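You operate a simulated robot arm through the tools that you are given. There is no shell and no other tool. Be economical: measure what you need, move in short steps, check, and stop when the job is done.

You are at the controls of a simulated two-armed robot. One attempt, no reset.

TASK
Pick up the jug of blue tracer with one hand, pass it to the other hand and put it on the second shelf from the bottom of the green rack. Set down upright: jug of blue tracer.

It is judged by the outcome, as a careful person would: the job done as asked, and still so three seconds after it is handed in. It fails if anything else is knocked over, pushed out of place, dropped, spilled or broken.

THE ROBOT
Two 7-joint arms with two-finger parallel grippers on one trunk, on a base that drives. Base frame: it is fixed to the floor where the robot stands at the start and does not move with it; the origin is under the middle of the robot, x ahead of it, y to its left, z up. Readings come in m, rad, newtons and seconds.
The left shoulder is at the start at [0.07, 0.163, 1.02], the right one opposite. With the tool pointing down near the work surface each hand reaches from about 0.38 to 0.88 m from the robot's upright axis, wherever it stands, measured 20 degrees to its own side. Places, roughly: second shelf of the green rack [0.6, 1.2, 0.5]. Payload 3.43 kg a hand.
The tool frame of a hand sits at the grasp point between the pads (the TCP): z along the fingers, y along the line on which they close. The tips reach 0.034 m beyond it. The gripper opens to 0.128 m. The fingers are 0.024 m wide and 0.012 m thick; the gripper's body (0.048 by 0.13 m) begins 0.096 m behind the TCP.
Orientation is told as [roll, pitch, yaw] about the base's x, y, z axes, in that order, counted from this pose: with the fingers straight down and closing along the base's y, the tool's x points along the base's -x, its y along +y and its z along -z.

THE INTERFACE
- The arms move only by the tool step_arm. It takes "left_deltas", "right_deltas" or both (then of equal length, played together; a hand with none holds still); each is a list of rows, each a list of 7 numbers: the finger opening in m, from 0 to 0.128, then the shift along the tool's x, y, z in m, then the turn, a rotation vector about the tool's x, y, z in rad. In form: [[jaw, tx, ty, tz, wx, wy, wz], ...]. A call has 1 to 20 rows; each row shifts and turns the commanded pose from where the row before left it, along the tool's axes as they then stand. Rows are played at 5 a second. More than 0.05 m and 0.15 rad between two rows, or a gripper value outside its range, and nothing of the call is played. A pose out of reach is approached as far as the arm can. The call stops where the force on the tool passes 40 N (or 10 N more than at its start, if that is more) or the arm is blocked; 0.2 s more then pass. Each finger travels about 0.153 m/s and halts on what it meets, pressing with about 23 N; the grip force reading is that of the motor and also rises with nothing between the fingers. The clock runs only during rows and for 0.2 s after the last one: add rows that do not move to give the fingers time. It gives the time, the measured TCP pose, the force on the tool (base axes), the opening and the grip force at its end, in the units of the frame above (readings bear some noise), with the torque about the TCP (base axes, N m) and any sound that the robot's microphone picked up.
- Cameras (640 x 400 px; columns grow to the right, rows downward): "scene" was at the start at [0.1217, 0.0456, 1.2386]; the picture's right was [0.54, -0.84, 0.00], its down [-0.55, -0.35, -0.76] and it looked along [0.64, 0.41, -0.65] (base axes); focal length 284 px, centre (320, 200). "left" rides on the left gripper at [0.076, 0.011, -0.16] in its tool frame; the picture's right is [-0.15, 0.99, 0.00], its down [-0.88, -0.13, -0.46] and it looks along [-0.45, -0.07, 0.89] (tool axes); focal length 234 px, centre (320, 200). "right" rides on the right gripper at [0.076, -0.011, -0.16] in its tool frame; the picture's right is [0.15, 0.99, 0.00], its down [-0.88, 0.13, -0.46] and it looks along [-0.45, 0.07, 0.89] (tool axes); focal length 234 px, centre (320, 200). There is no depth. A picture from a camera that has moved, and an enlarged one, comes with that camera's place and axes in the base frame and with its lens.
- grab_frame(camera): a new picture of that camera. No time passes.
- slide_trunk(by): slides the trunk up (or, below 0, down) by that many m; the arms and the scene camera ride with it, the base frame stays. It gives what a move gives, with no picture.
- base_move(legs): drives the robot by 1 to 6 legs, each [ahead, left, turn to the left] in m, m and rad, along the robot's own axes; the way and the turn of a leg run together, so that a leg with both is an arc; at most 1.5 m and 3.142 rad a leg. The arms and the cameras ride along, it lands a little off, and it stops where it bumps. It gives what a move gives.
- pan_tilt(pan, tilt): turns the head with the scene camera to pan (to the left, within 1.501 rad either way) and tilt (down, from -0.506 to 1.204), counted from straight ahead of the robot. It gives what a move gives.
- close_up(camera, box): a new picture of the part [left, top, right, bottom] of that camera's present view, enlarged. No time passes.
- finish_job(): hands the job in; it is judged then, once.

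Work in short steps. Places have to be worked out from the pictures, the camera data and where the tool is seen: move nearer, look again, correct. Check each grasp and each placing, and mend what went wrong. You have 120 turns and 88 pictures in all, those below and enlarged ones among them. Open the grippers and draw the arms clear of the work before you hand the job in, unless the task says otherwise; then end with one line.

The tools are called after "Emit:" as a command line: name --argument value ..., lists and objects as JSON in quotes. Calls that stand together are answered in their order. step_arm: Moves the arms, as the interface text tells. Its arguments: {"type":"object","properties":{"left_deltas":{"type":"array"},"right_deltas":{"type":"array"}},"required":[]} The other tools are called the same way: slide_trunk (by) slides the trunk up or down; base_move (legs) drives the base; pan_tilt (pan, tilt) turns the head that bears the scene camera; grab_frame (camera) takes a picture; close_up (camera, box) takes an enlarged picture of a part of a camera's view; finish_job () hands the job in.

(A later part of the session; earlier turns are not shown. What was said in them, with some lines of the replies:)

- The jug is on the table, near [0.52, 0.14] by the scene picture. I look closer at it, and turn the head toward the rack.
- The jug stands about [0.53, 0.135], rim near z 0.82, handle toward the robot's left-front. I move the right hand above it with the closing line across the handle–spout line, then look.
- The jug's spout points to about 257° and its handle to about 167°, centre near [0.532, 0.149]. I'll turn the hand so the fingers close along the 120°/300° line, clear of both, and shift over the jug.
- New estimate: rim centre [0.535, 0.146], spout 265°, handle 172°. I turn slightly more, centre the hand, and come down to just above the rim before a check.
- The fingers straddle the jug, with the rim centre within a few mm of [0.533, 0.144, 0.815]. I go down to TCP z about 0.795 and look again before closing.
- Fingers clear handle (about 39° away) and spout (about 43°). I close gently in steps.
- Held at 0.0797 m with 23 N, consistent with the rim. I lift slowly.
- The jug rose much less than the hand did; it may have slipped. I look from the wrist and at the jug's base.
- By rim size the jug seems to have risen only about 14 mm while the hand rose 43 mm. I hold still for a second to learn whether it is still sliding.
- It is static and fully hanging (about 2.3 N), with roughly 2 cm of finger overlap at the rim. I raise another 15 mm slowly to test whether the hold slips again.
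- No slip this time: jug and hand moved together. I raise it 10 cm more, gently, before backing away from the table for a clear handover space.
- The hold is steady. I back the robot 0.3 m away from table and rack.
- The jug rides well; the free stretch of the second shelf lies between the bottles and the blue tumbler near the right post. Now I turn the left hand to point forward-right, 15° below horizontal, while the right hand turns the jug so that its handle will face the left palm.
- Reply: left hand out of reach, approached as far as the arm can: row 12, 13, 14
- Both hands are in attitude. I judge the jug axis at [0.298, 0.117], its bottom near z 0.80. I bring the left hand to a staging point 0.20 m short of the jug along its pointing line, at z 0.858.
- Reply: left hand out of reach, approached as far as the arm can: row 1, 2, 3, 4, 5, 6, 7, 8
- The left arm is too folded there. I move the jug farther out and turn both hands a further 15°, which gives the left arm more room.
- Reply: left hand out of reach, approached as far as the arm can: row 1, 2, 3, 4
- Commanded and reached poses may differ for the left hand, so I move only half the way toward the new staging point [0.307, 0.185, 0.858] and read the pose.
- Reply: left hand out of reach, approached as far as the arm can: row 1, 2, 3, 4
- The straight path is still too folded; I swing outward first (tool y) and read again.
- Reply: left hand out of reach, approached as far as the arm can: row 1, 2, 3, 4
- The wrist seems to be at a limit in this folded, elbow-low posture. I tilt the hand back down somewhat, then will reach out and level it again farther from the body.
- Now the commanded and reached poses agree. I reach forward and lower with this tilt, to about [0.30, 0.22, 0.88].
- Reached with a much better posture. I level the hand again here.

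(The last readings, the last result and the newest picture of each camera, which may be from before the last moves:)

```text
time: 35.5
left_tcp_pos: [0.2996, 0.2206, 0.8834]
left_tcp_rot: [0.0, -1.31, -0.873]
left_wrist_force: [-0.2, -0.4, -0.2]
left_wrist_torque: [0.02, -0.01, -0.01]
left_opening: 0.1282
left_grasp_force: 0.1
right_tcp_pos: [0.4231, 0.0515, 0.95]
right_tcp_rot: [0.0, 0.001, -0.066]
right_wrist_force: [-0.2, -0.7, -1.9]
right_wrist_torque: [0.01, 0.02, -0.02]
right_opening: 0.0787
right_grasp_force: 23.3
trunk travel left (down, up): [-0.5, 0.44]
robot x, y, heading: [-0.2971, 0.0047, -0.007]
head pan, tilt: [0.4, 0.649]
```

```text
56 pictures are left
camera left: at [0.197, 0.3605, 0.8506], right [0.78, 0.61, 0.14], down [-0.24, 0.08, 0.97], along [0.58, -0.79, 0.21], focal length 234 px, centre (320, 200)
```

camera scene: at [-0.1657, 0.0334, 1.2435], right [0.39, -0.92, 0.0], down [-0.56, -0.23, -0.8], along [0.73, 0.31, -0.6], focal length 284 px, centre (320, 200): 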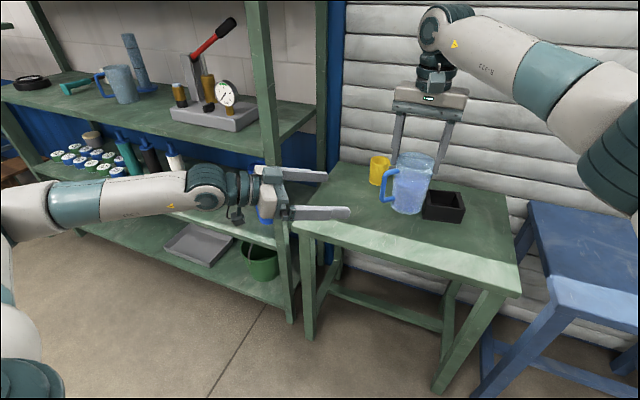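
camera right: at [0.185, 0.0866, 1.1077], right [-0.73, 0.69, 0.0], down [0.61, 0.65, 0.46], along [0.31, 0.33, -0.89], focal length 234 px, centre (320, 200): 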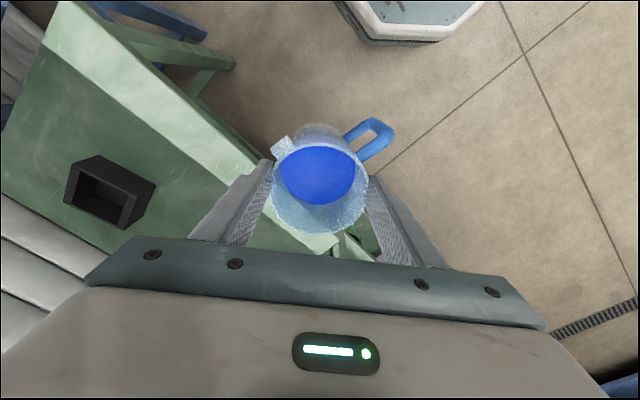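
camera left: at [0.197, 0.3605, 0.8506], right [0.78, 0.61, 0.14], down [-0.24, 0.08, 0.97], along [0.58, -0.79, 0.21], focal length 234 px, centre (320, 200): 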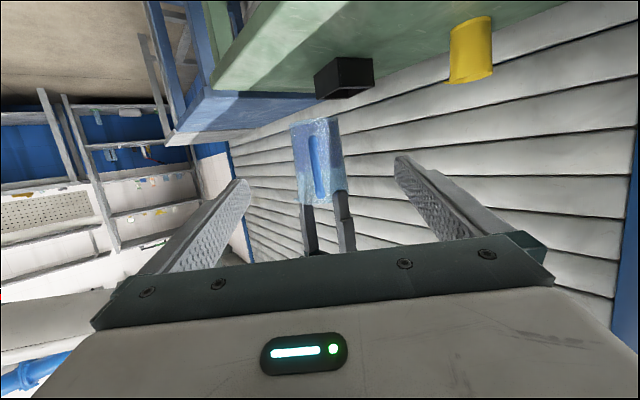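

The jug now appears centred between the left fingers with its handle facing the palm. I judge jug axis [0.427, 0.05], bottom z about 0.81; I align and advance to 0.09 m short.

Emit:
step_arm --left_deltas '[[0.128, -0.0188, -0.0062, 0.015, 0, 0, 0], [0.128, -0.0187, -0.0062, 0.015, 0, 0, 0], [0.128, 0, 0, 0.02, 0, 0, 0], [0.128, 0, 0, 0.02, 0, 0, 0], [0.128, 0, 0, 0.02, 0, 0, 0], [0.128, 0, 0, 0.02, 0, 0, 0], [0.128, 0, 0, 0.01, 0, 0, 0], [0.128, 0, 0, 0, 0, 0, 0]]'

Emit:
grab_frame --camera "left"

Emit:
close_up --camera "scene" --box '[300, 80, 500, 240]'

```text
time: 37.3
left_tcp_pos: [0.3716, 0.1158, 0.8882]
left_tcp_rot: [-0.003, -1.31, -0.868]
left_wrist_force: [0.4, 0.4, -0.5]
left_wrist_torque: [-0.02, 0.01, 0.02]
left_opening: 0.1281
left_grasp_force: 0.0
right_tcp_pos: [0.4231, 0.0518, 0.9472]
right_tcp_rot: [0.0, 0.001, -0.066]
right_wrist_force: [0.2, -0.3, -1.6]
right_wrist_torque: [0.0, 0.03, 0.01]
right_opening: 0.0786
right_grasp_force: 23.6
trunk travel left (down, up): [-0.5, 0.44]
robot x, y, heading: [-0.2948, 0.002, -0.002]
head pan, tilt: [0.4, 0.649]
```

```text
55 pictures are left
camera left: at [0.269, 0.2566, 0.8552], right [0.78, 0.61, 0.14], down [-0.24, 0.08, 0.97], along [0.58, -0.79, 0.21], focal length 234 px, centre (320, 200)
```

left: 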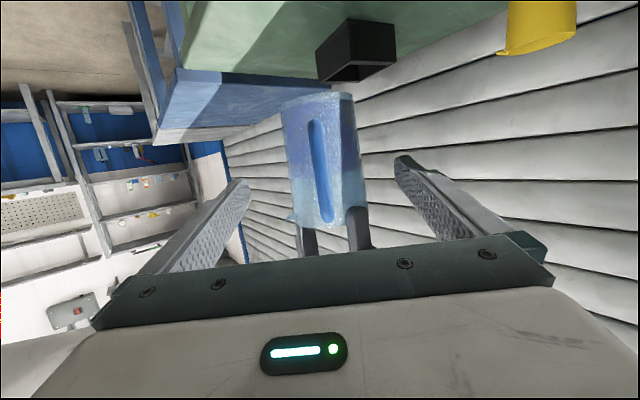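

```text
2.50 times, centred on (400, 160) of scene
camera zoom: at [-0.1656, 0.0337, 1.2435], right [0.39, -0.92, 0.0], down [-0.56, -0.23, -0.8], along [0.73, 0.31, -0.6], focal length 710 px, centre (120, 300)
```

zoom: 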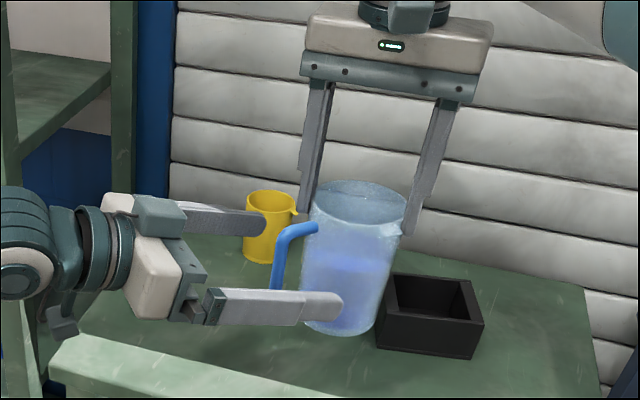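

Centred laterally, about 0.085 m to go. I advance 0.06 m and look again.

Emit:
step_arm --left_deltas '[[0.128, 0, -0.001, 0.015, 0, 0, 0], [0.128, 0, -0.001, 0.015, 0, 0, 0], [0.128, 0, 0, 0.015, 0, 0, 0], [0.128, 0, 0, 0.015, 0, 0, 0], [0.128, 0, 0, 0, 0, 0, 0]]'

Emit:
grab_frame --camera "left"

Emit:
close_up --camera "scene" --box '[300, 80, 500, 240]'

Emit:
grab_frame --camera "right"

```text
time: 38.5
left_tcp_pos: [0.4062, 0.0703, 0.8721]
left_tcp_rot: [-0.004, -1.309, -0.87]
left_wrist_force: [0.2, 0.2, 0.7]
left_wrist_torque: [0.02, 0.0, -0.01]
left_opening: 0.1278
left_grasp_force: 0.0
right_tcp_pos: [0.4226, 0.0523, 0.9481]
right_tcp_rot: [0.0, 0.0, -0.064]
right_wrist_force: [-0.4, 0.3, -1.9]
right_wrist_torque: [0.02, 0.06, 0.0]
right_opening: 0.0789
right_grasp_force: 23.5
trunk travel left (down, up): [-0.5, 0.44]
robot x, y, heading: [-0.2957, 0.0007, -0.005]
head pan, tilt: [0.4, 0.649]
```

```text
53 pictures are left
camera left: at [0.3038, 0.2108, 0.8394], right [0.78, 0.61, 0.14], down [-0.24, 0.08, 0.97], along [0.58, -0.79, 0.21], focal length 234 px, centre (320, 200)
```

left: 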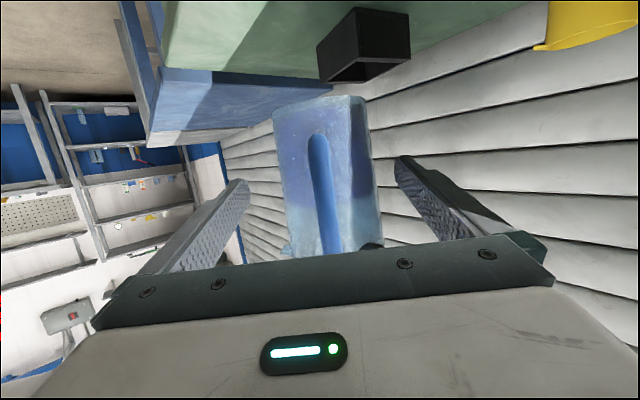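

```text
2.50 times, centred on (400, 160) of scene
camera zoom: at [-0.1658, 0.0338, 1.2435], right [0.39, -0.92, 0.0], down [-0.56, -0.23, -0.8], along [0.73, 0.31, -0.6], focal length 710 px, centre (120, 300)
```

zoom: 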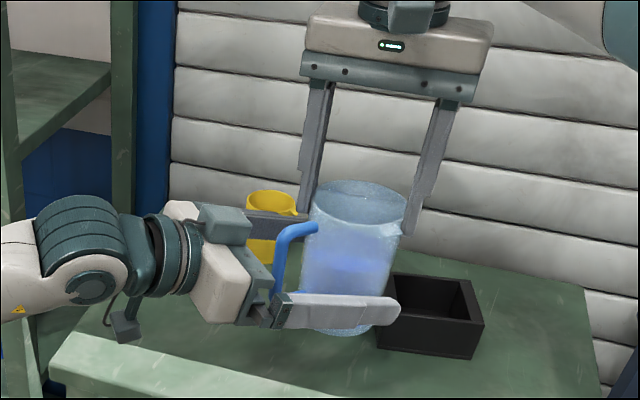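

```text
51 pictures are left
camera right: at [0.3468, 0.0466, 1.1073], right [-0.08, 1.0, 0.0], down [0.89, 0.07, 0.46], along [0.45, 0.04, -0.89], focal length 234 px, centre (320, 200)
```

right: 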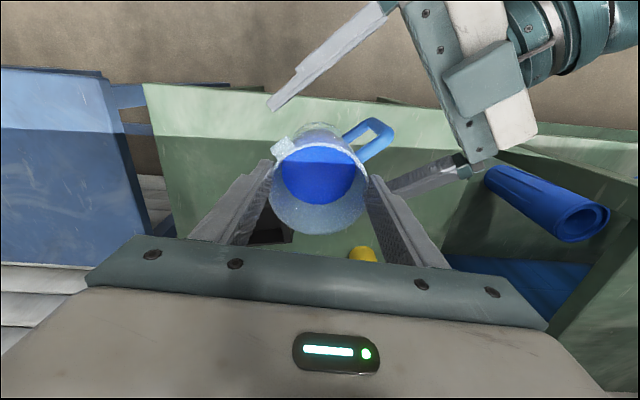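

Geometry agrees: palm clears the handle and the fingers straddle the body. I advance the last 0.02 m with a 4 mm sideways correction, then close slowly.

Emit:
step_arm --left_deltas '[[0.128, 0, 0.002, 0.01, 0, 0, 0], [0.128, 0, 0.002, 0.01, 0, 0, 0], [0.115, 0, 0, 0, 0, 0, 0], [0.105, 0, 0, 0, 0, 0, 0], [0.097, 0, 0, 0, 0, 0, 0], [0.09, 0, 0, 0, 0, 0, 0], [0.086, 0, 0, 0, 0, 0, 0]]'

Emit:
grab_frame --camera "left"

```text
time: 40.1
left_tcp_pos: [0.4218, 0.0572, 0.8666]
left_tcp_rot: [-0.003, -1.309, -0.871]
left_wrist_force: [0.3, 0.2, -0.5]
left_wrist_torque: [-0.01, 0.02, 0.06]
left_opening: 0.0859
left_grasp_force: 0.0
right_tcp_pos: [0.4228, 0.052, 0.9475]
right_tcp_rot: [-0.002, -0.001, -0.064]
right_wrist_force: [0.6, 0.0, -1.9]
right_wrist_torque: [0.03, -0.01, 0.01]
right_opening: 0.0791
right_grasp_force: 23.0
trunk travel left (down, up): [-0.5, 0.44]
robot x, y, heading: [-0.2985, 0.0006, -0.006]
head pan, tilt: [0.4, 0.649]
```

```text
50 pictures are left
camera left: at [0.3199, 0.1979, 0.8348], right [0.78, 0.61, 0.14], down [-0.24, 0.08, 0.97], along [0.58, -0.79, 0.21], focal length 234 px, centre (320, 200)
```

left: 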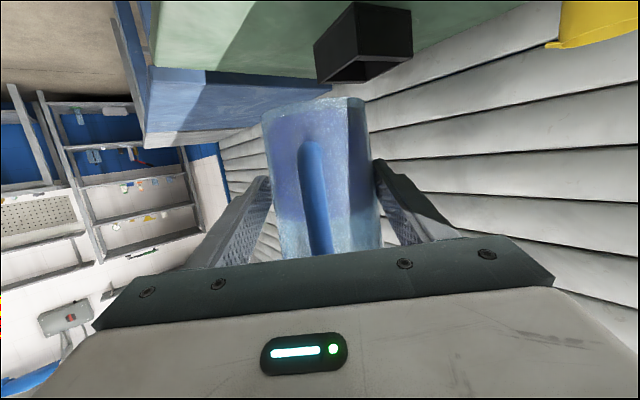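

Well centred. I close the left hand fully onto the jug.

Emit:
step_arm --left_deltas '[[0.082, 0, 0, 0, 0, 0, 0], [0.079, 0, 0, 0, 0, 0, 0], [0.076, 0, 0, 0, 0, 0, 0], [0.073, 0, 0, 0, 0, 0, 0], [0.07, 0, 0, 0, 0, 0, 0], [0.065, 0, 0, 0, 0, 0, 0], [0.055, 0, 0, 0, 0, 0, 0], [0.045, 0, 0, 0, 0, 0, 0], [0.045, 0, 0, 0, 0, 0, 0]]'

Emit:
grab_frame --camera "left"

Emit:
grab_frame --camera "right"

```text
time: 42.1
left_tcp_pos: [0.4231, 0.0579, 0.866]
left_tcp_rot: [-0.003, -1.31, -0.868]
left_wrist_force: [18.3, 11.4, -2.4]
left_wrist_torque: [-0.24, 0.8, 0.3]
left_opening: 0.0763
left_grasp_force: 22.7
right_tcp_pos: [0.4225, 0.0514, 0.9477]
right_tcp_rot: [0.0, 0.002, -0.064]
right_wrist_force: [-18.2, -10.5, 2.6]
right_wrist_torque: [-0.61, 0.66, -0.19]
right_opening: 0.0787
right_grasp_force: 22.7
trunk travel left (down, up): [-0.5, 0.44]
robot x, y, heading: [-0.2931, 0.0015, 0.001]
head pan, tilt: [0.4, 0.649]
```

```text
49 pictures are left
camera left: at [0.3201, 0.1985, 0.8345], right [0.78, 0.61, 0.14], down [-0.24, 0.08, 0.97], along [0.58, -0.79, 0.2], focal length 234 px, centre (320, 200)
```

left: 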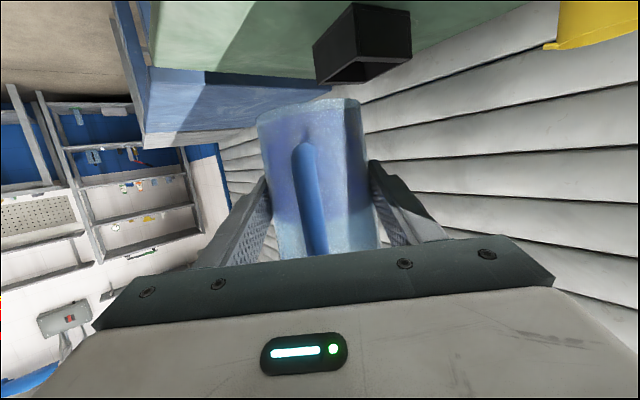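

```text
48 pictures are left
camera right: at [0.347, 0.0462, 1.1073], right [-0.08, 1.0, 0.0], down [0.89, 0.07, 0.45], along [0.45, 0.04, -0.89], focal length 234 px, centre (320, 200)
```

right: 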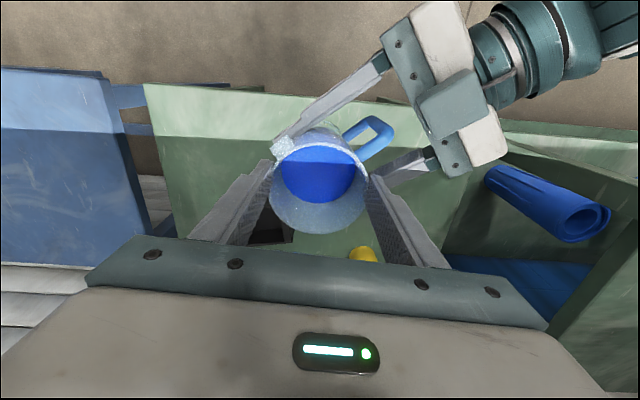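

Both hands report equal, opposite side force of about 21 N: the jug is off-centre in the left grip, pushed by the finger on the +y side. I shift the left hand a little along its +y to balance.

Emit:
step_arm --left_deltas '[[0.045, 0, 0.001, 0, 0, 0, 0], [0.045, 0, 0.001, 0, 0, 0, 0], [0.045, 0, 0.001, 0, 0, 0, 0], [0.045, 0, 0, 0, 0, 0, 0]]'

```text
time: 43.1
left_tcp_pos: [0.4236, 0.0581, 0.8666]
left_tcp_rot: [-0.004, -1.31, -0.874]
left_wrist_force: [1.0, 3.2, -4.0]
left_wrist_torque: [0.17, -0.25, 0.49]
left_opening: 0.076
left_grasp_force: 22.8
right_tcp_pos: [0.4228, 0.0523, 0.9484]
right_tcp_rot: [0.002, -0.001, -0.064]
right_wrist_force: [-1.1, -3.8, 3.3]
right_wrist_torque: [-0.38, 0.34, -0.49]
right_opening: 0.0787
right_grasp_force: 22.8
trunk travel left (down, up): [-0.5, 0.44]
robot x, y, heading: [-0.2981, -0.0021, -0.002]
head pan, tilt: [0.4, 0.649]
```

Balanced now (about 3 N left). I open the right hand gently and see whether the left bears the jug.

Emit:
step_arm --right_deltas '[[0.07, 0, 0, 0, 0, 0, 0], [0.08, 0, 0, 0, 0, 0, 0], [0.085, 0, 0, 0, 0, 0, 0], [0.092, 0, 0, 0, 0, 0, 0], [0.1, 0, 0, 0, 0, 0, 0], [0.11, 0, 0, 0, 0, 0, 0], [0.11, 0, 0, 0, 0, 0, 0]]'

Emit:
grab_frame --camera "right"

Emit:
grab_frame --camera "left"

```text
time: 44.7
left_tcp_pos: [0.4245, 0.0592, 0.8667]
left_tcp_rot: [-0.003, -1.309, -0.872]
left_wrist_force: [0.3, 0.5, 0.2]
left_wrist_torque: [0.04, 0.01, 0.02]
left_opening: 0.0762
left_grasp_force: 23.2
right_tcp_pos: [0.4225, 0.0524, 0.9485]
right_tcp_rot: [-0.001, 0.002, -0.065]
right_wrist_force: [0.0, -0.2, 0.5]
right_wrist_torque: [0.0, 0.04, 0.0]
right_opening: 0.1101
right_grasp_force: 0.0
trunk travel left (down, up): [-0.5, 0.44]
robot x, y, heading: [-0.2982, -0.0015, -0.002]
head pan, tilt: [0.4, 0.649]
```

```text
47 pictures are left
camera right: at [0.347, 0.0463, 1.1072], right [-0.08, 1.0, 0.0], down [0.89, 0.07, 0.46], along [0.45, 0.04, -0.89], focal length 234 px, centre (320, 200)
```

right: 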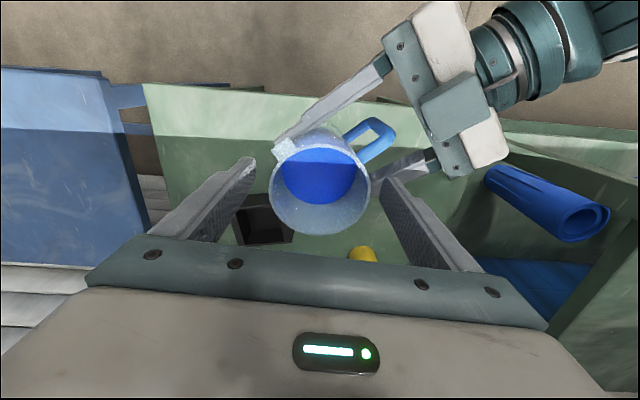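

```text
46 pictures are left
camera left: at [0.3218, 0.2001, 0.8348], right [0.78, 0.61, 0.14], down [-0.24, 0.08, 0.97], along [0.58, -0.79, 0.21], focal length 234 px, centre (320, 200)
```

left: 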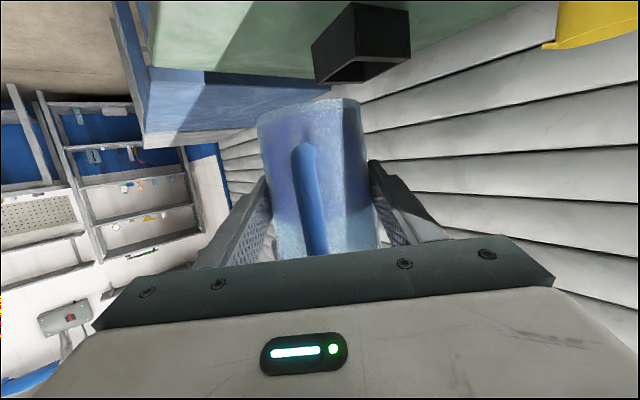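

The right hand is clear of the rim and carries nothing. I draw it straight up and re-check.

Emit:
step_arm --right_deltas '[[0.12, 0, 0, -0.015, 0, 0, 0], [0.12, 0, 0, -0.025, 0, 0, 0], [0.12, 0, 0, -0.03, 0, 0, 0], [0.12, 0, 0, -0.03, 0, 0, 0], [0.12, 0, 0, -0.03, 0, 0, 0], [0.12, 0, 0, 0, 0, 0, 0]]'

Emit:
grab_frame --camera "scene"

```text
time: 46.1
left_tcp_pos: [0.4257, 0.0588, 0.8672]
left_tcp_rot: [-0.003, -1.308, -0.87]
left_wrist_force: [0.2, -0.1, -0.4]
left_wrist_torque: [-0.01, 0.0, -0.01]
left_opening: 0.0762
left_grasp_force: 23.5
right_tcp_pos: [0.421, 0.0493, 1.0758]
right_tcp_rot: [0.0, 0.002, -0.065]
right_wrist_force: [-0.4, 0.1, 0.1]
right_wrist_torque: [0.02, 0.01, -0.03]
right_opening: 0.1202
right_grasp_force: 0.1
right hand out of reach, approached as far as the arm can: row 5
trunk travel left (down, up): [-0.5, 0.44]
robot x, y, heading: [-0.2975, 0.0002, -0.002]
head pan, tilt: [0.4, 0.649]
```

```text
45 pictures are left
camera scene: at [-0.1649, 0.0333, 1.2434], right [0.39, -0.92, 0.0], down [-0.56, -0.23, -0.8], along [0.73, 0.31, -0.61], focal length 284 px, centre (320, 200)
```

scene: 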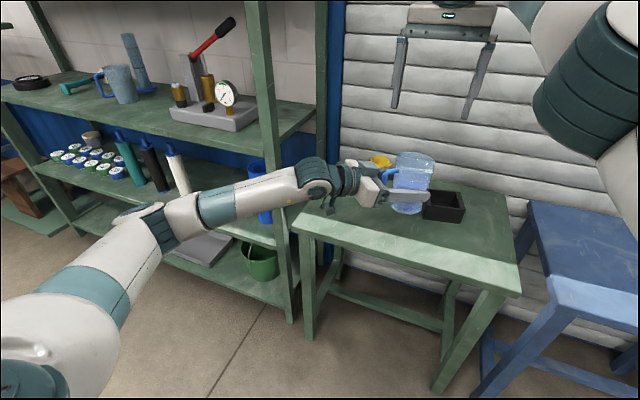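

The left hand holds the jug alone. I draw the right hand away to the right and back, so it won't meet table or rack later, and check the jug close up.

Emit:
step_arm --right_deltas '[[0.12, 0, -0.045, 0, 0, 0, 0], [0.12, 0, -0.045, 0, 0, 0, 0], [0.12, 0, -0.045, 0, 0, 0, 0], [0.12, 0, -0.045, 0, 0, 0, 0], [0.12, 0, -0.045, 0, 0, 0, 0], [0.12, 0, -0.045, 0, 0, 0, 0], [0.12, 0.045, 0, 0, 0, 0, 0], [0.12, 0.045, 0, 0, 0, 0, 0], [0.12, 0.045, 0, 0, 0, 0, 0], [0.12, 0.045, 0, 0, 0, 0, 0], [0.12, 0.045, 0, 0, 0, 0, 0], [0.12, 0.04, 0, 0, 0, 0, 0]]'

Emit:
close_up --camera "scene" --box '[300, 100, 500, 240]'

```text
time: 48.7
left_tcp_pos: [0.423, 0.0591, 0.869]
left_tcp_rot: [-0.002, -1.31, -0.871]
left_wrist_force: [0.6, 0.0, -0.4]
left_wrist_torque: [0.08, 0.03, 0.01]
left_opening: 0.076
left_grasp_force: 23.2
right_tcp_pos: [0.1351, -0.2021, 1.0788]
right_tcp_rot: [0.001, 0.0, -0.064]
right_wrist_force: [0.0, 0.0, -0.8]
right_wrist_torque: [0.04, -0.02, 0.0]
right_opening: 0.12
right_grasp_force: 0.0
trunk travel left (down, up): [-0.5, 0.44]
robot x, y, heading: [-0.2974, 0.0018, -0.002]
head pan, tilt: [0.4, 0.649]
```

```text
2.86 times, centred on (400, 170) of scene
camera zoom: at [-0.1663, 0.0336, 1.2436], right [0.39, -0.92, 0.0], down [-0.56, -0.23, -0.8], along [0.74, 0.31, -0.6], focal length 811 px, centre (91, 286)
```

zoom: 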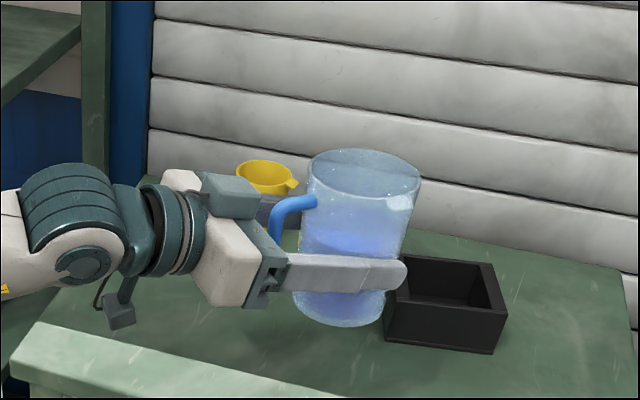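

The jug hangs upright in the left hand, about 13 cm above the table. I back off 0.25 m and drive 0.5 m left to face the free part of the rack.

Emit:
base_move --legs '[[-0.25, 0, 0], [0, 0.25, 0], [0, 0.25, 0]]'

Emit:
pan_tilt --pan 0.25 --tilt 0.6

Emit:
grab_frame --camera "scene"

```text
time: 53.4
left_tcp_pos: [0.1705, 0.5663, 0.867]
left_tcp_rot: [-0.005, -1.313, -0.866]
left_wrist_force: [-0.6, 0.4, -1.2]
left_wrist_torque: [0.02, -0.01, -0.01]
left_opening: 0.0762
left_grasp_force: 23.0
right_tcp_pos: [-0.114, 0.304, 1.079]
right_tcp_rot: [0.0, 0.001, -0.058]
right_wrist_force: [0.6, 0.1, 0.4]
right_wrist_torque: [-0.02, -0.02, -0.02]
right_opening: 0.1203
right_grasp_force: 0.0
trunk travel left (down, up): [-0.5, 0.44]
robot x, y, heading: [-0.5476, 0.5034, 0.003]
head pan, tilt: [0.4, 0.649]
```

```text
time: 54.1
left_tcp_pos: [0.1702, 0.567, 0.8691]
left_tcp_rot: [-0.002, -1.309, -0.868]
left_wrist_force: [-0.7, 0.0, -1.8]
left_wrist_torque: [0.04, 0.02, 0.01]
left_opening: 0.076
left_grasp_force: 22.4
right_tcp_pos: [-0.1144, 0.3034, 1.0775]
right_tcp_rot: [-0.001, 0.001, -0.058]
right_wrist_force: [-0.7, 0.0, 0.0]
right_wrist_torque: [0.01, -0.01, -0.01]
right_opening: 0.1202
right_grasp_force: 0.1
trunk travel left (down, up): [-0.5, 0.44]
robot x, y, heading: [-0.5459, 0.5043, 0.005]
head pan, tilt: [0.25, 0.6]
```

```text
43 pictures are left
camera scene: at [-0.4129, 0.5263, 1.2478], right [0.25, -0.97, 0.0], down [-0.55, -0.14, -0.82], along [0.8, 0.2, -0.57], focal length 284 px, centre (320, 200)
```

scene: 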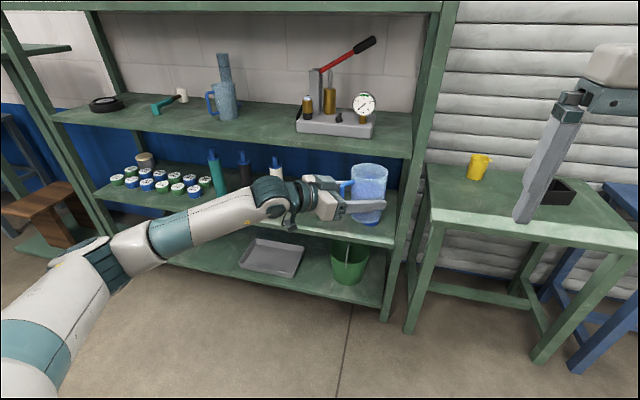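

The second shelf (bottles) has its front edge at about x 0.41, z 0.5; free between the white bottle (y≈0.97) and the blue tumbler (y≈0.56). I aim for [0.50, 0.77]. First I turn the left hand slowly to point nearly straight ahead.

Emit:
step_arm --left_deltas '[[0.045, 0, 0, 0, -0.025, 0, -0.0067], [0.045, 0, 0, 0, -0.05, 0, -0.0134], [0.045, 0, 0, 0, -0.06, 0, -0.016], [0.045, 0, 0, 0, -0.06, 0, -0.016], [0.045, 0, 0, 0, -0.06, 0, -0.016], [0.045, 0, 0, 0, -0.06, 0, -0.016], [0.045, 0, 0, 0, -0.06, 0, -0.016], [0.045, 0, 0, 0, -0.06, 0, -0.016], [0.045, 0, 0, 0, -0.06, 0, -0.016], [0.045, 0, 0, 0, -0.06, 0, -0.016], [0.045, 0, 0, 0, -0.05, 0, -0.0134], [0.045, 0, 0, 0, -0.04, 0, -0.0107], [0.045, 0, 0, 0, 0, 0, 0]]'

Emit:
grab_frame --camera "scene"

```text
time: 56.9
left_tcp_pos: [0.1716, 0.5557, 0.8795]
left_tcp_rot: [0.048, -1.331, -0.52]
left_wrist_force: [0.5, 0.5, -1.9]
left_wrist_torque: [-0.03, 0.02, -0.01]
left_opening: 0.0761
left_grasp_force: 22.8
left hand out of reach, approached as far as the arm can: row 8, 9, 10, 11, 12
right_tcp_pos: [-0.1156, 0.3048, 1.0792]
right_tcp_rot: [0.001, -0.001, -0.058]
right_wrist_force: [-0.4, 0.4, 0.4]
right_wrist_torque: [-0.03, 0.01, 0.0]
right_opening: 0.1203
right_grasp_force: 0.0
trunk travel left (down, up): [-0.5, 0.44]
robot x, y, heading: [-0.5482, 0.5063, -0.004]
head pan, tilt: [0.25, 0.6]
```

```text
42 pictures are left
camera scene: at [-0.4131, 0.5274, 1.2478], right [0.25, -0.97, 0.0], down [-0.55, -0.14, -0.82], along [0.8, 0.2, -0.57], focal length 284 px, centre (320, 200)
```

scene: 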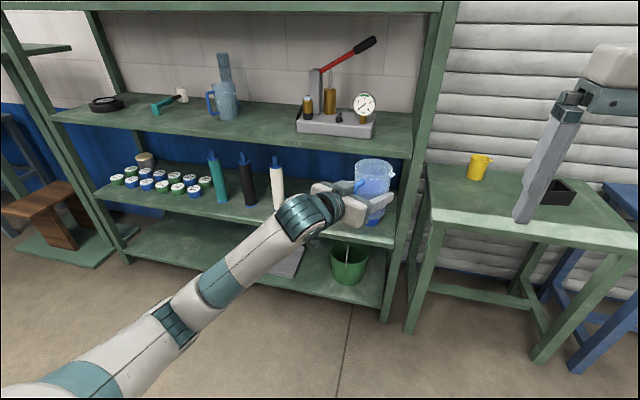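

The turn stops at yaw −0.52; that's enough, as the base can turn the rest (jug tilt about 1.4°). I draw the right hand in farther, then turn the base left 0.5 rad in place.

Emit:
step_arm --right_deltas '[[0.12, 0, -0.04, 0, 0, 0, 0], [0.12, 0, -0.04, 0, 0, 0, 0], [0.12, 0, -0.04, 0, 0, 0, 0], [0.12, 0, -0.04, 0, 0, 0, 0], [0.12, 0, -0.04, 0, 0, 0, 0], [0.12, 0.045, 0, 0, 0, 0, 0], [0.12, 0.045, 0, 0, 0, 0, 0], [0.12, 0.045, 0, 0, 0, 0, 0], [0.12, 0.04, 0, 0, 0, 0, 0], [0.12, 0, 0, 0, 0, 0, 0]]'

Emit:
base_move --legs '[[0, 0, 0.25], [0, 0, 0.25]]'

Emit:
pan_tilt --pan 0.0 --tilt 0.55

Emit:
grab_frame --camera "scene"

```text
time: 59.1
left_tcp_pos: [0.1712, 0.5534, 0.8789]
left_tcp_rot: [0.049, -1.33, -0.521]
left_wrist_force: [0.2, 0.1, -3.3]
left_wrist_torque: [0.03, 0.02, -0.01]
left_opening: 0.0763
left_grasp_force: 22.8
right_tcp_pos: [-0.2994, 0.1159, 1.0789]
right_tcp_rot: [0.001, 0.0, -0.061]
right_wrist_force: [1.1, -1.0, -0.6]
right_wrist_torque: [-0.04, 0.01, -0.01]
right_opening: 0.1201
right_grasp_force: 0.0
trunk travel left (down, up): [-0.5, 0.44]
robot x, y, heading: [-0.5459, 0.5079, -0.001]
head pan, tilt: [0.25, 0.6]
```

```text
time: 61.2
left_tcp_pos: [0.0575, 0.8955, 0.8778]
left_tcp_rot: [0.047, -1.331, -0.016]
left_wrist_force: [0.1, 0.1, -1.3]
left_wrist_torque: [0.0, 0.01, -0.01]
left_opening: 0.0761
left_grasp_force: 23.1
right_tcp_pos: [-0.1422, 0.284, 1.0802]
right_tcp_rot: [0.0, -0.001, 0.445]
right_wrist_force: [-0.5, -0.1, 0.6]
right_wrist_torque: [0.0, -0.01, -0.02]
right_opening: 0.1202
right_grasp_force: 0.1
trunk travel left (down, up): [-0.5, 0.44]
robot x, y, heading: [-0.5465, 0.5036, 0.505]
head pan, tilt: [0.25, 0.6]
```

```text
time: 62.0
left_tcp_pos: [0.0575, 0.8944, 0.88]
left_tcp_rot: [0.048, -1.331, -0.018]
left_wrist_force: [0.4, -0.7, -2.5]
left_wrist_torque: [-0.02, -0.01, 0.04]
left_opening: 0.0763
left_grasp_force: 22.9
right_tcp_pos: [-0.1427, 0.2835, 1.08]
right_tcp_rot: [0.001, 0.0, 0.442]
right_wrist_force: [-0.1, 0.0, -0.3]
right_wrist_torque: [0.03, 0.01, -0.02]
right_opening: 0.12
right_grasp_force: 0.2
trunk travel left (down, up): [-0.5, 0.44]
robot x, y, heading: [-0.5482, 0.5042, 0.508]
head pan, tilt: [0.0, 0.55]
```

```text
41 pictures are left
camera scene: at [-0.4262, 0.5722, 1.2523], right [0.48, -0.88, 0.0], down [-0.46, -0.25, -0.85], along [0.75, 0.41, -0.52], focal length 284 px, centre (320, 200)
```

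scene: 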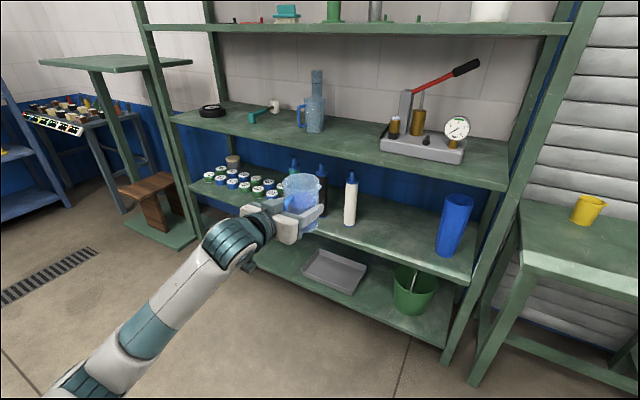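

Clear view: white bottle at y≈0.955, blue tumbler y≈0.54, shelf edge x≈0.43–0.45. I lower the trunk 0.24 m here, in the open, and look again for the shelf height.

Emit:
slide_trunk --by -0.24

Emit:
grab_frame --camera "scene"

```text
time: 64.5
left_tcp_pos: [0.0569, 0.8943, 0.6388]
left_tcp_rot: [0.049, -1.33, -0.018]
left_wrist_force: [-0.7, -0.8, -2.1]
left_wrist_torque: [0.0, 0.0, -0.01]
left_opening: 0.076
left_grasp_force: 23.1
right_tcp_pos: [-0.1429, 0.2842, 0.8401]
right_tcp_rot: [0.0, 0.0, 0.443]
right_wrist_force: [0.0, -0.6, 0.1]
right_wrist_torque: [0.0, -0.04, -0.03]
right_opening: 0.1199
right_grasp_force: 0.1
trunk travel left (down, up): [-0.26, 0.68]
robot x, y, heading: [-0.549, 0.5046, 0.504]
head pan, tilt: [0.0, 0.55]
```

```text
40 pictures are left
camera scene: at [-0.4264, 0.5721, 1.0124], right [0.48, -0.88, 0.0], down [-0.46, -0.25, -0.85], along [0.75, 0.41, -0.52], focal length 284 px, centre (320, 200)
```

scene: 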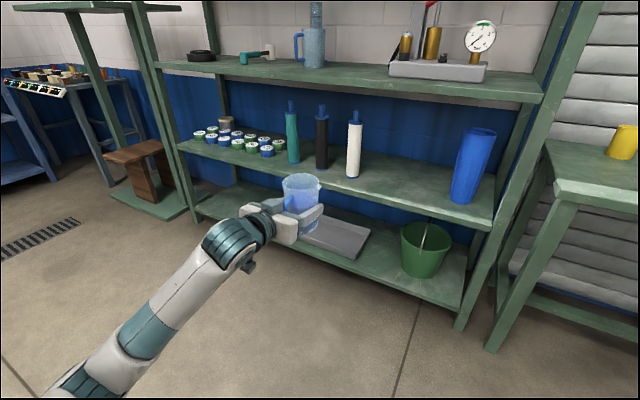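

Triangulation puts the shelf near z 0.49–0.50. I zoom in on the free part of the shelf to find the front edge.

Emit:
close_up --camera "scene" --box '[320, 110, 520, 235]'

Emit:
close_up --camera "scene" --box '[230, 150, 350, 250]'

```text
3.20 times, centred on (420, 172) of scene
camera zoom: at [-0.4264, 0.5721, 1.0124], right [0.48, -0.88, 0.0], down [-0.46, -0.25, -0.85], along [0.75, 0.41, -0.52], focal length 908 px, centre (0, 288)
```

zoom: 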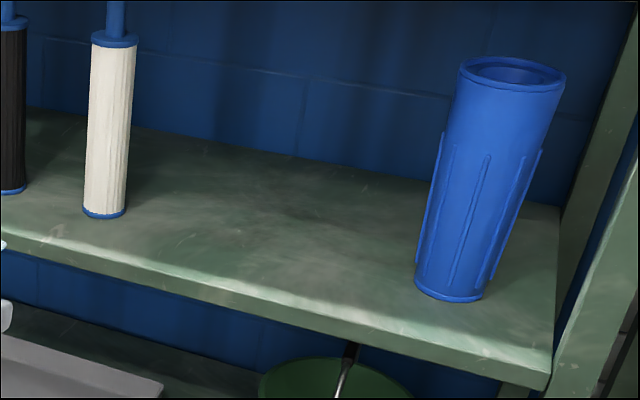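

```text
4.00 times, centred on (290, 200) of scene
camera zoom: at [-0.4264, 0.5721, 1.0124], right [0.48, -0.88, 0.0], down [-0.46, -0.25, -0.85], along [0.75, 0.41, -0.52], focal length 1135 px, centre (440, 200)
```

zoom: 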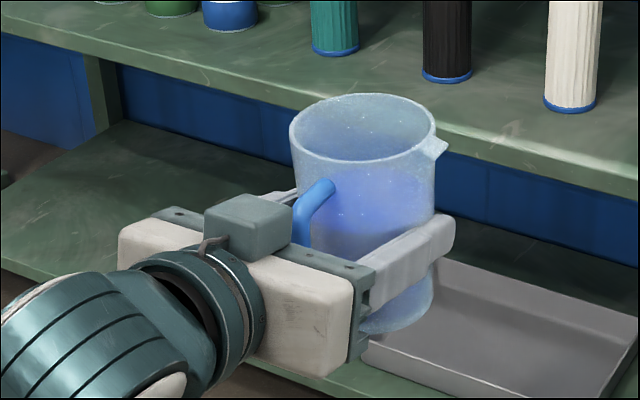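

Edge at x≈0.43; target jug spot [0.53, 0.745], jug bottom presently about 0.58, 8 cm above the shelf. I drive right to line up, then ahead to just before the shelf.

Emit:
base_move --legs '[[-0.072, -0.13, 0], [0.21, -0.116, 0]]'

Emit:
grab_frame --camera "scene"

Emit:
grab_frame --camera "left"

```text
time: 67.2
left_tcp_pos: [0.2959, 0.7561, 0.6387]
left_tcp_rot: [0.05, -1.331, -0.011]
left_wrist_force: [-0.5, 0.2, -1.4]
left_wrist_torque: [-0.01, 0.01, 0.02]
left_opening: 0.076
left_grasp_force: 23.4
right_tcp_pos: [0.1, 0.1436, 0.839]
right_tcp_rot: [0.0, -0.001, 0.45]
right_wrist_force: [-0.7, 0.5, -0.9]
right_wrist_torque: [-0.05, 0.02, 0.01]
right_opening: 0.1202
right_grasp_force: 0.1
trunk travel left (down, up): [-0.26, 0.68]
robot x, y, heading: [-0.3094, 0.3609, 0.512]
head pan, tilt: [0.0, 0.55]
```

```text
37 pictures are left
camera scene: at [-0.1854, 0.4298, 1.0122], right [0.49, -0.87, 0.0], down [-0.46, -0.26, -0.85], along [0.74, 0.42, -0.52], focal length 284 px, centre (320, 200)
```

scene: 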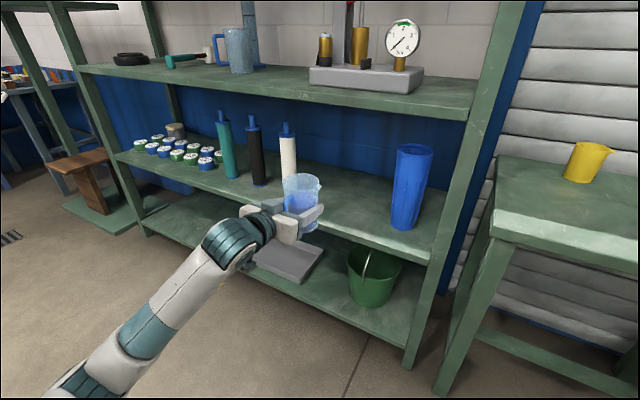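

```text
36 pictures are left
camera left: at [0.123, 0.7616, 0.6025], right [0.0, 0.99, 0.15], down [-0.23, -0.15, 0.96], along [0.97, -0.03, 0.23], focal length 234 px, centre (320, 200)
```

left: 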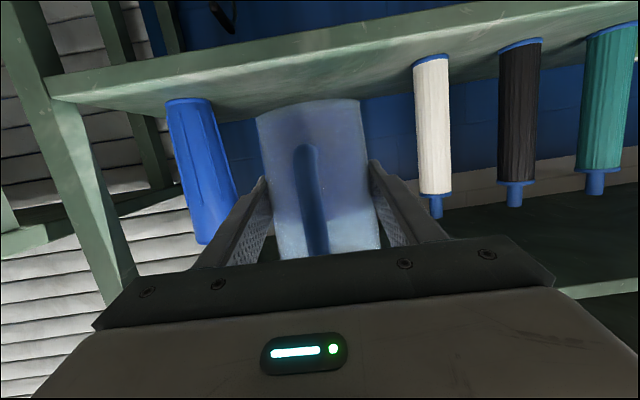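

Left camera confirms the shelf at z≈0.497, tumbler at y 0.548 and white bottle at y 0.96; my line at y 0.756 is central. I drive ahead 0.23 m in world x.

Emit:
base_move --legs '[[0.1, -0.056, 0], [0.101, -0.057, 0]]'

Emit:
grab_frame --camera "scene"

Emit:
grab_frame --camera "left"

```text
time: 69.3
left_tcp_pos: [0.5294, 0.7572, 0.638]
left_tcp_rot: [0.049, -1.329, -0.01]
left_wrist_force: [0.9, 0.2, -2.5]
left_wrist_torque: [0.02, -0.02, -0.02]
left_opening: 0.0761
left_grasp_force: 23.0
right_tcp_pos: [0.3328, 0.1441, 0.8388]
right_tcp_rot: [0.0, -0.002, 0.451]
right_wrist_force: [-1.3, 0.4, 0.0]
right_wrist_torque: [0.0, 0.02, -0.01]
right_opening: 0.1202
right_grasp_force: 0.0
trunk travel left (down, up): [-0.26, 0.68]
robot x, y, heading: [-0.0748, 0.3622, 0.508]
head pan, tilt: [0.0, 0.55]
```

```text
35 pictures are left
camera scene: at [0.0486, 0.4304, 1.0122], right [0.49, -0.87, 0.0], down [-0.46, -0.26, -0.85], along [0.74, 0.42, -0.52], focal length 284 px, centre (320, 200)
```

scene: 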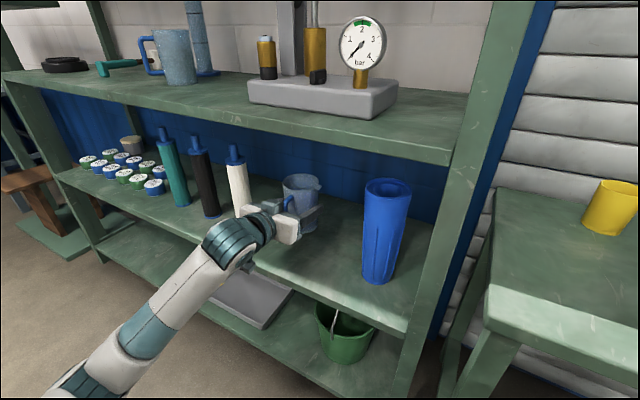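

```text
34 pictures are left
camera left: at [0.3564, 0.7628, 0.6024], right [0.0, 0.99, 0.15], down [-0.23, -0.15, 0.96], along [0.97, -0.03, 0.22], focal length 234 px, centre (320, 200)
```

left: 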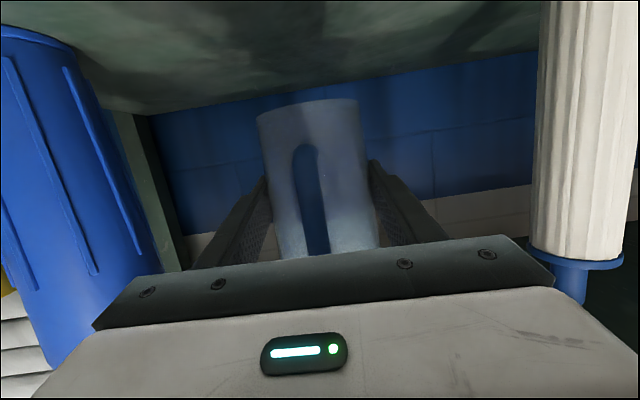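

Jug is over the shelf, with clear space both sides. I lower the trunk 0.06 m, leaving about 2 cm.

Emit:
slide_trunk --by -0.06

Emit:
close_up --camera "scene" --box '[180, 130, 440, 300]'

Emit:
grab_frame --camera "left"

```text
time: 70.3
left_tcp_pos: [0.5284, 0.7577, 0.5794]
left_tcp_rot: [0.049, -1.328, -0.009]
left_wrist_force: [0.3, 0.0, -2.0]
left_wrist_torque: [0.01, 0.0, -0.01]
left_opening: 0.0761
left_grasp_force: 23.2
right_tcp_pos: [0.3329, 0.1447, 0.7797]
right_tcp_rot: [-0.002, 0.0, 0.451]
right_wrist_force: [-0.3, -0.4, 0.1]
right_wrist_torque: [-0.02, -0.03, -0.01]
right_opening: 0.1203
right_grasp_force: 0.1
trunk travel left (down, up): [-0.2, 0.74]
robot x, y, heading: [-0.0742, 0.3624, 0.511]
head pan, tilt: [0.0, 0.55]
```

```text
2.35 times, centred on (310, 215) of scene
camera zoom: at [0.0478, 0.4304, 0.9524], right [0.49, -0.87, 0.0], down [-0.46, -0.26, -0.85], along [0.74, 0.42, -0.52], focal length 668 px, centre (344, 165)
```

zoom: 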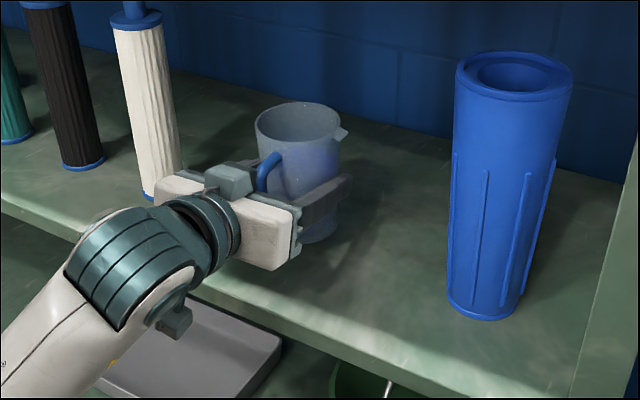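

```text
32 pictures are left
camera left: at [0.3559, 0.7628, 0.5429], right [0.0, 0.99, 0.15], down [-0.23, -0.15, 0.96], along [0.97, -0.03, 0.23], focal length 234 px, centre (320, 200)
```

left: 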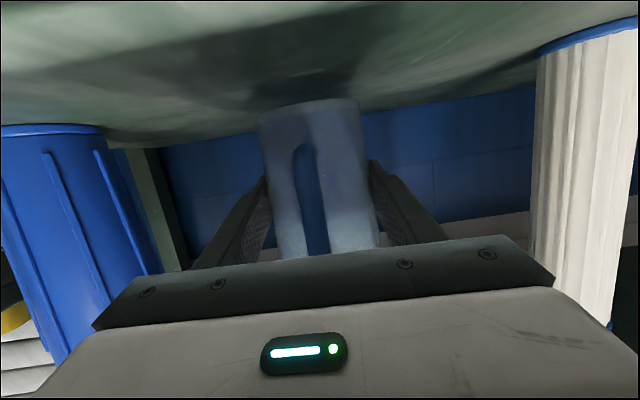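

About 2 cm to go. I lower by the arm in 3 mm steps, watching the force.

Emit:
step_arm --left_deltas '[[0.045, 0.0029, 0, 0.0007, 0, 0, 0], [0.045, 0.0029, 0, 0.0007, 0, 0, 0], [0.045, 0.0029, 0, 0.0007, 0, 0, 0], [0.045, 0.0029, 0, 0.0007, 0, 0, 0], [0.045, 0, 0, 0, 0, 0, 0]]'

```text
time: 71.5
left_tcp_pos: [0.529, 0.7579, 0.5666]
left_tcp_rot: [0.049, -1.329, -0.009]
left_wrist_force: [-0.1, 0.0, -2.1]
left_wrist_torque: [0.01, 0.01, 0.02]
left_opening: 0.0762
left_grasp_force: 22.7
right_tcp_pos: [0.3337, 0.1443, 0.7802]
right_tcp_rot: [0.0, 0.0, 0.453]
right_wrist_force: [0.2, 0.3, -0.8]
right_wrist_torque: [-0.04, 0.01, 0.01]
right_opening: 0.1202
right_grasp_force: 0.1
trunk travel left (down, up): [-0.2, 0.74]
robot x, y, heading: [-0.0725, 0.3616, 0.509]
head pan, tilt: [0.0, 0.55]
```

Still hanging freely (−2 N). Next, smaller steps.

Emit:
step_arm --left_deltas '[[0.045, 0.0019, 0, 0.0005, 0, 0, 0], [0.045, 0.0019, 0, 0.0005, 0, 0, 0], [0.045, 0.0019, 0, 0.0005, 0, 0, 0], [0.045, 0, 0, 0, 0, 0, 0]]'

Emit:
grab_frame --camera "left"

```text
time: 72.5
left_tcp_pos: [0.528, 0.7576, 0.5613]
left_tcp_rot: [0.051, -1.332, -0.01]
left_wrist_force: [-0.4, 0.8, 1.5]
left_wrist_torque: [0.1, 0.07, -0.03]
left_opening: 0.0758
left_grasp_force: 22.3
right_tcp_pos: [0.3329, 0.1444, 0.7795]
right_tcp_rot: [0.0, 0.001, 0.452]
right_wrist_force: [-0.2, -0.4, -0.3]
right_wrist_torque: [-0.06, -0.02, 0.02]
right_opening: 0.1202
right_grasp_force: 0.0
trunk travel left (down, up): [-0.2, 0.74]
robot x, y, heading: [-0.0717, 0.3613, 0.507]
head pan, tilt: [0.0, 0.55]
```

```text
31 pictures are left
camera left: at [0.3562, 0.763, 0.5251], right [0.0, 0.99, 0.15], down [-0.23, -0.15, 0.96], along [0.97, -0.03, 0.23], focal length 234 px, centre (320, 200)
```

left: 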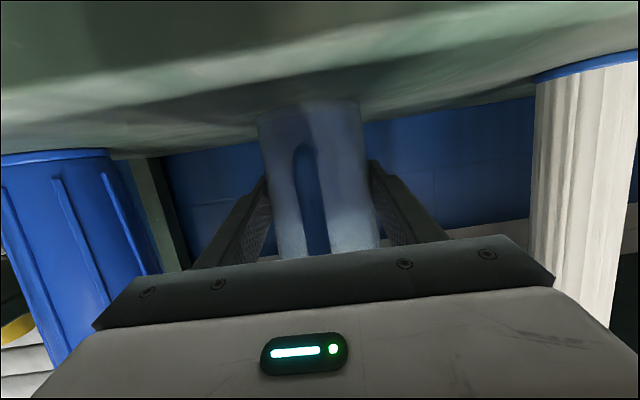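

Contact: the force went from −2 to +1.5 N. I settle 1.5 mm more, then check.

Emit:
step_arm --left_deltas '[[0.045, 0.001, 0, 0.0002, 0, 0, 0], [0.045, 0.0005, 0, 0.0001, 0, 0, 0], [0.045, 0, 0, 0, 0, 0, 0]]'

Emit:
close_up --camera "scene" --box '[180, 130, 440, 300]'

```text
time: 73.3
left_tcp_pos: [0.529, 0.7572, 0.5598]
left_tcp_rot: [0.054, -1.333, -0.014]
left_wrist_force: [1.4, 2.4, 11.2]
left_wrist_torque: [0.25, 0.24, -0.01]
left_opening: 0.0763
left_grasp_force: 22.7
right_tcp_pos: [0.334, 0.1446, 0.7803]
right_tcp_rot: [0.002, -0.002, 0.452]
right_wrist_force: [0.2, 0.5, 0.2]
right_wrist_torque: [0.0, 0.0, -0.01]
right_opening: 0.1203
right_grasp_force: 0.1
trunk travel left (down, up): [-0.2, 0.74]
robot x, y, heading: [-0.0736, 0.3647, 0.513]
head pan, tilt: [0.0, 0.55]
```

```text
2.35 times, centred on (310, 215) of scene
camera zoom: at [0.0472, 0.4299, 0.9526], right [0.49, -0.87, 0.0], down [-0.46, -0.26, -0.85], along [0.74, 0.42, -0.52], focal length 668 px, centre (344, 165)
```

zoom: 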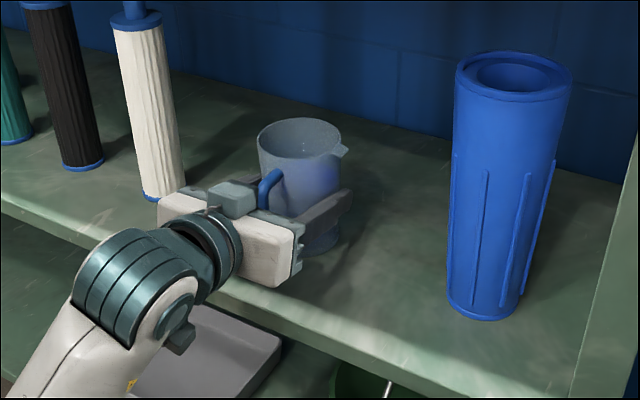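

It presses with 11 N, firmly seated. I ease 1 mm up and open slowly.

Emit:
step_arm --left_deltas '[[0.045, -0.001, 0, -0.0002, 0, 0, 0], [0.07, 0, 0, 0, 0, 0, 0], [0.078, 0, 0, 0, 0, 0, 0], [0.083, 0, 0, 0, 0, 0, 0], [0.09, 0, 0, 0, 0, 0, 0], [0.1, 0, 0, 0, 0, 0, 0], [0.115, 0, 0, 0, 0, 0, 0], [0.128, 0, 0, 0, 0, 0, 0], [0.128, 0, 0, 0, 0, 0, 0]]'

Emit:
grab_frame --camera "left"

Emit:
close_up --camera "scene" --box '[180, 130, 440, 300]'

```text
time: 75.3
left_tcp_pos: [0.5299, 0.7568, 0.5605]
left_tcp_rot: [0.048, -1.331, -0.01]
left_wrist_force: [0.5, 0.1, 0.4]
left_wrist_torque: [-0.02, -0.01, 0.0]
left_opening: 0.1281
left_grasp_force: 0.0
right_tcp_pos: [0.3331, 0.1447, 0.7795]
right_tcp_rot: [-0.001, 0.0, 0.453]
right_wrist_force: [0.3, -0.2, -0.4]
right_wrist_torque: [0.0, -0.04, 0.01]
right_opening: 0.1203
right_grasp_force: 0.1
trunk travel left (down, up): [-0.2, 0.74]
robot x, y, heading: [-0.0727, 0.3614, 0.511]
head pan, tilt: [0.0, 0.55]
```

```text
29 pictures are left
camera left: at [0.3562, 0.7628, 0.5244], right [0.0, 0.99, 0.15], down [-0.23, -0.15, 0.96], along [0.97, -0.03, 0.23], focal length 234 px, centre (320, 200)
```

left: 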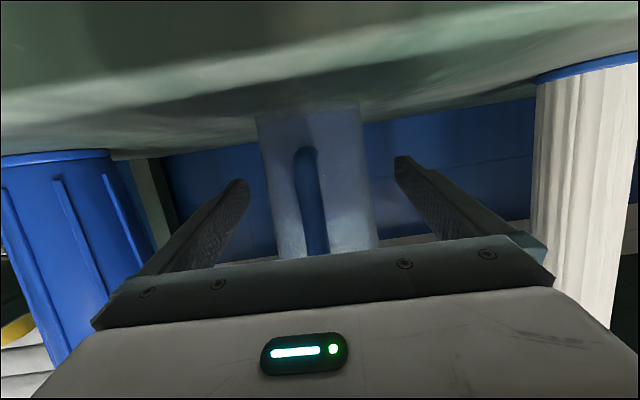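

```text
2.35 times, centred on (310, 215) of scene
camera zoom: at [0.0479, 0.4304, 0.9523], right [0.49, -0.87, 0.0], down [-0.46, -0.26, -0.85], along [0.74, 0.42, -0.52], focal length 668 px, centre (344, 165)
```

zoom: 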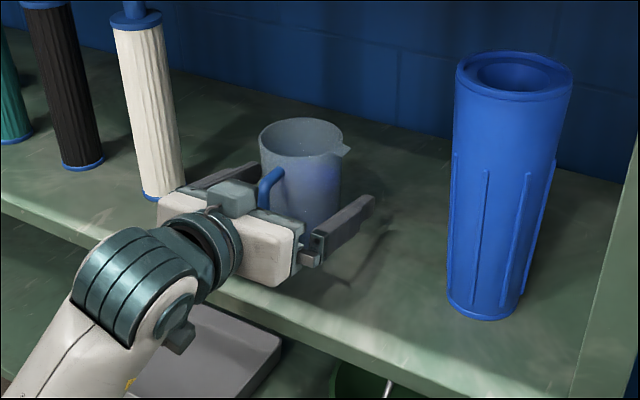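

The jug stands upright on its own between the open fingers. I back the robot straight out along world −x.

Emit:
base_move --legs '[[-0.131, 0.073, 0], [-0.131, 0.073, 0]]'

Emit:
grab_frame --camera "scene"

Emit:
grab_frame --camera "left"

```text
time: 77.6
left_tcp_pos: [0.2308, 0.7584, 0.5601]
left_tcp_rot: [0.048, -1.331, -0.01]
left_wrist_force: [0.2, -0.4, 0.4]
left_wrist_torque: [-0.02, -0.02, -0.01]
left_opening: 0.1279
left_grasp_force: 0.1
right_tcp_pos: [0.0343, 0.1449, 0.78]
right_tcp_rot: [0.0, -0.001, 0.451]
right_wrist_force: [0.1, 0.1, 0.2]
right_wrist_torque: [0.01, -0.01, -0.03]
right_opening: 0.12
right_grasp_force: 0.1
trunk travel left (down, up): [-0.2, 0.74]
robot x, y, heading: [-0.3729, 0.3624, 0.513]
head pan, tilt: [0.0, 0.55]
```

```text
27 pictures are left
camera scene: at [-0.2511, 0.431, 0.9524], right [0.49, -0.87, 0.0], down [-0.46, -0.26, -0.85], along [0.74, 0.42, -0.52], focal length 284 px, centre (320, 200)
```

scene: 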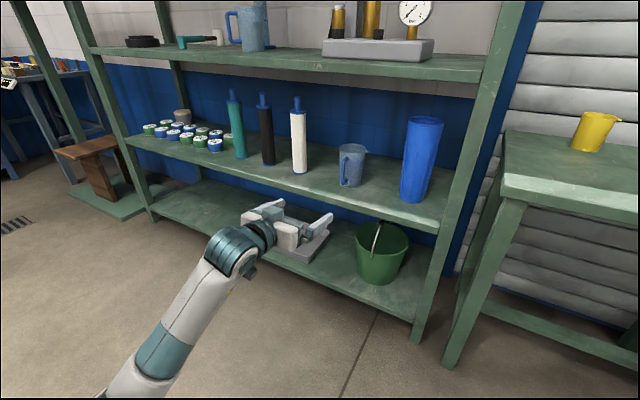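

```text
26 pictures are left
camera left: at [0.0578, 0.7629, 0.5246], right [0.0, 0.99, 0.15], down [-0.23, -0.15, 0.96], along [0.97, -0.03, 0.23], focal length 234 px, centre (320, 200)
```

left: 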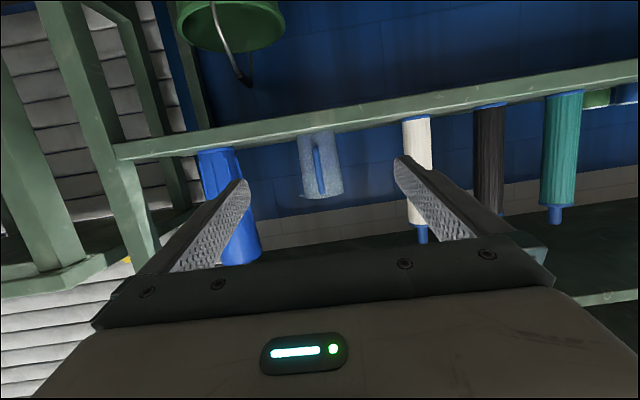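

The jug stands upright on the second shelf, nothing else moved, and both arms are clear with open grippers. I hand the job in.

Emit:
finish_job

```text
The job is handed in.
```

The jug of blue tracer was picked up with the right hand and passed to the left. It now stands upright on the second shelf from the bottom of the green rack, and nothing else was disturbed.
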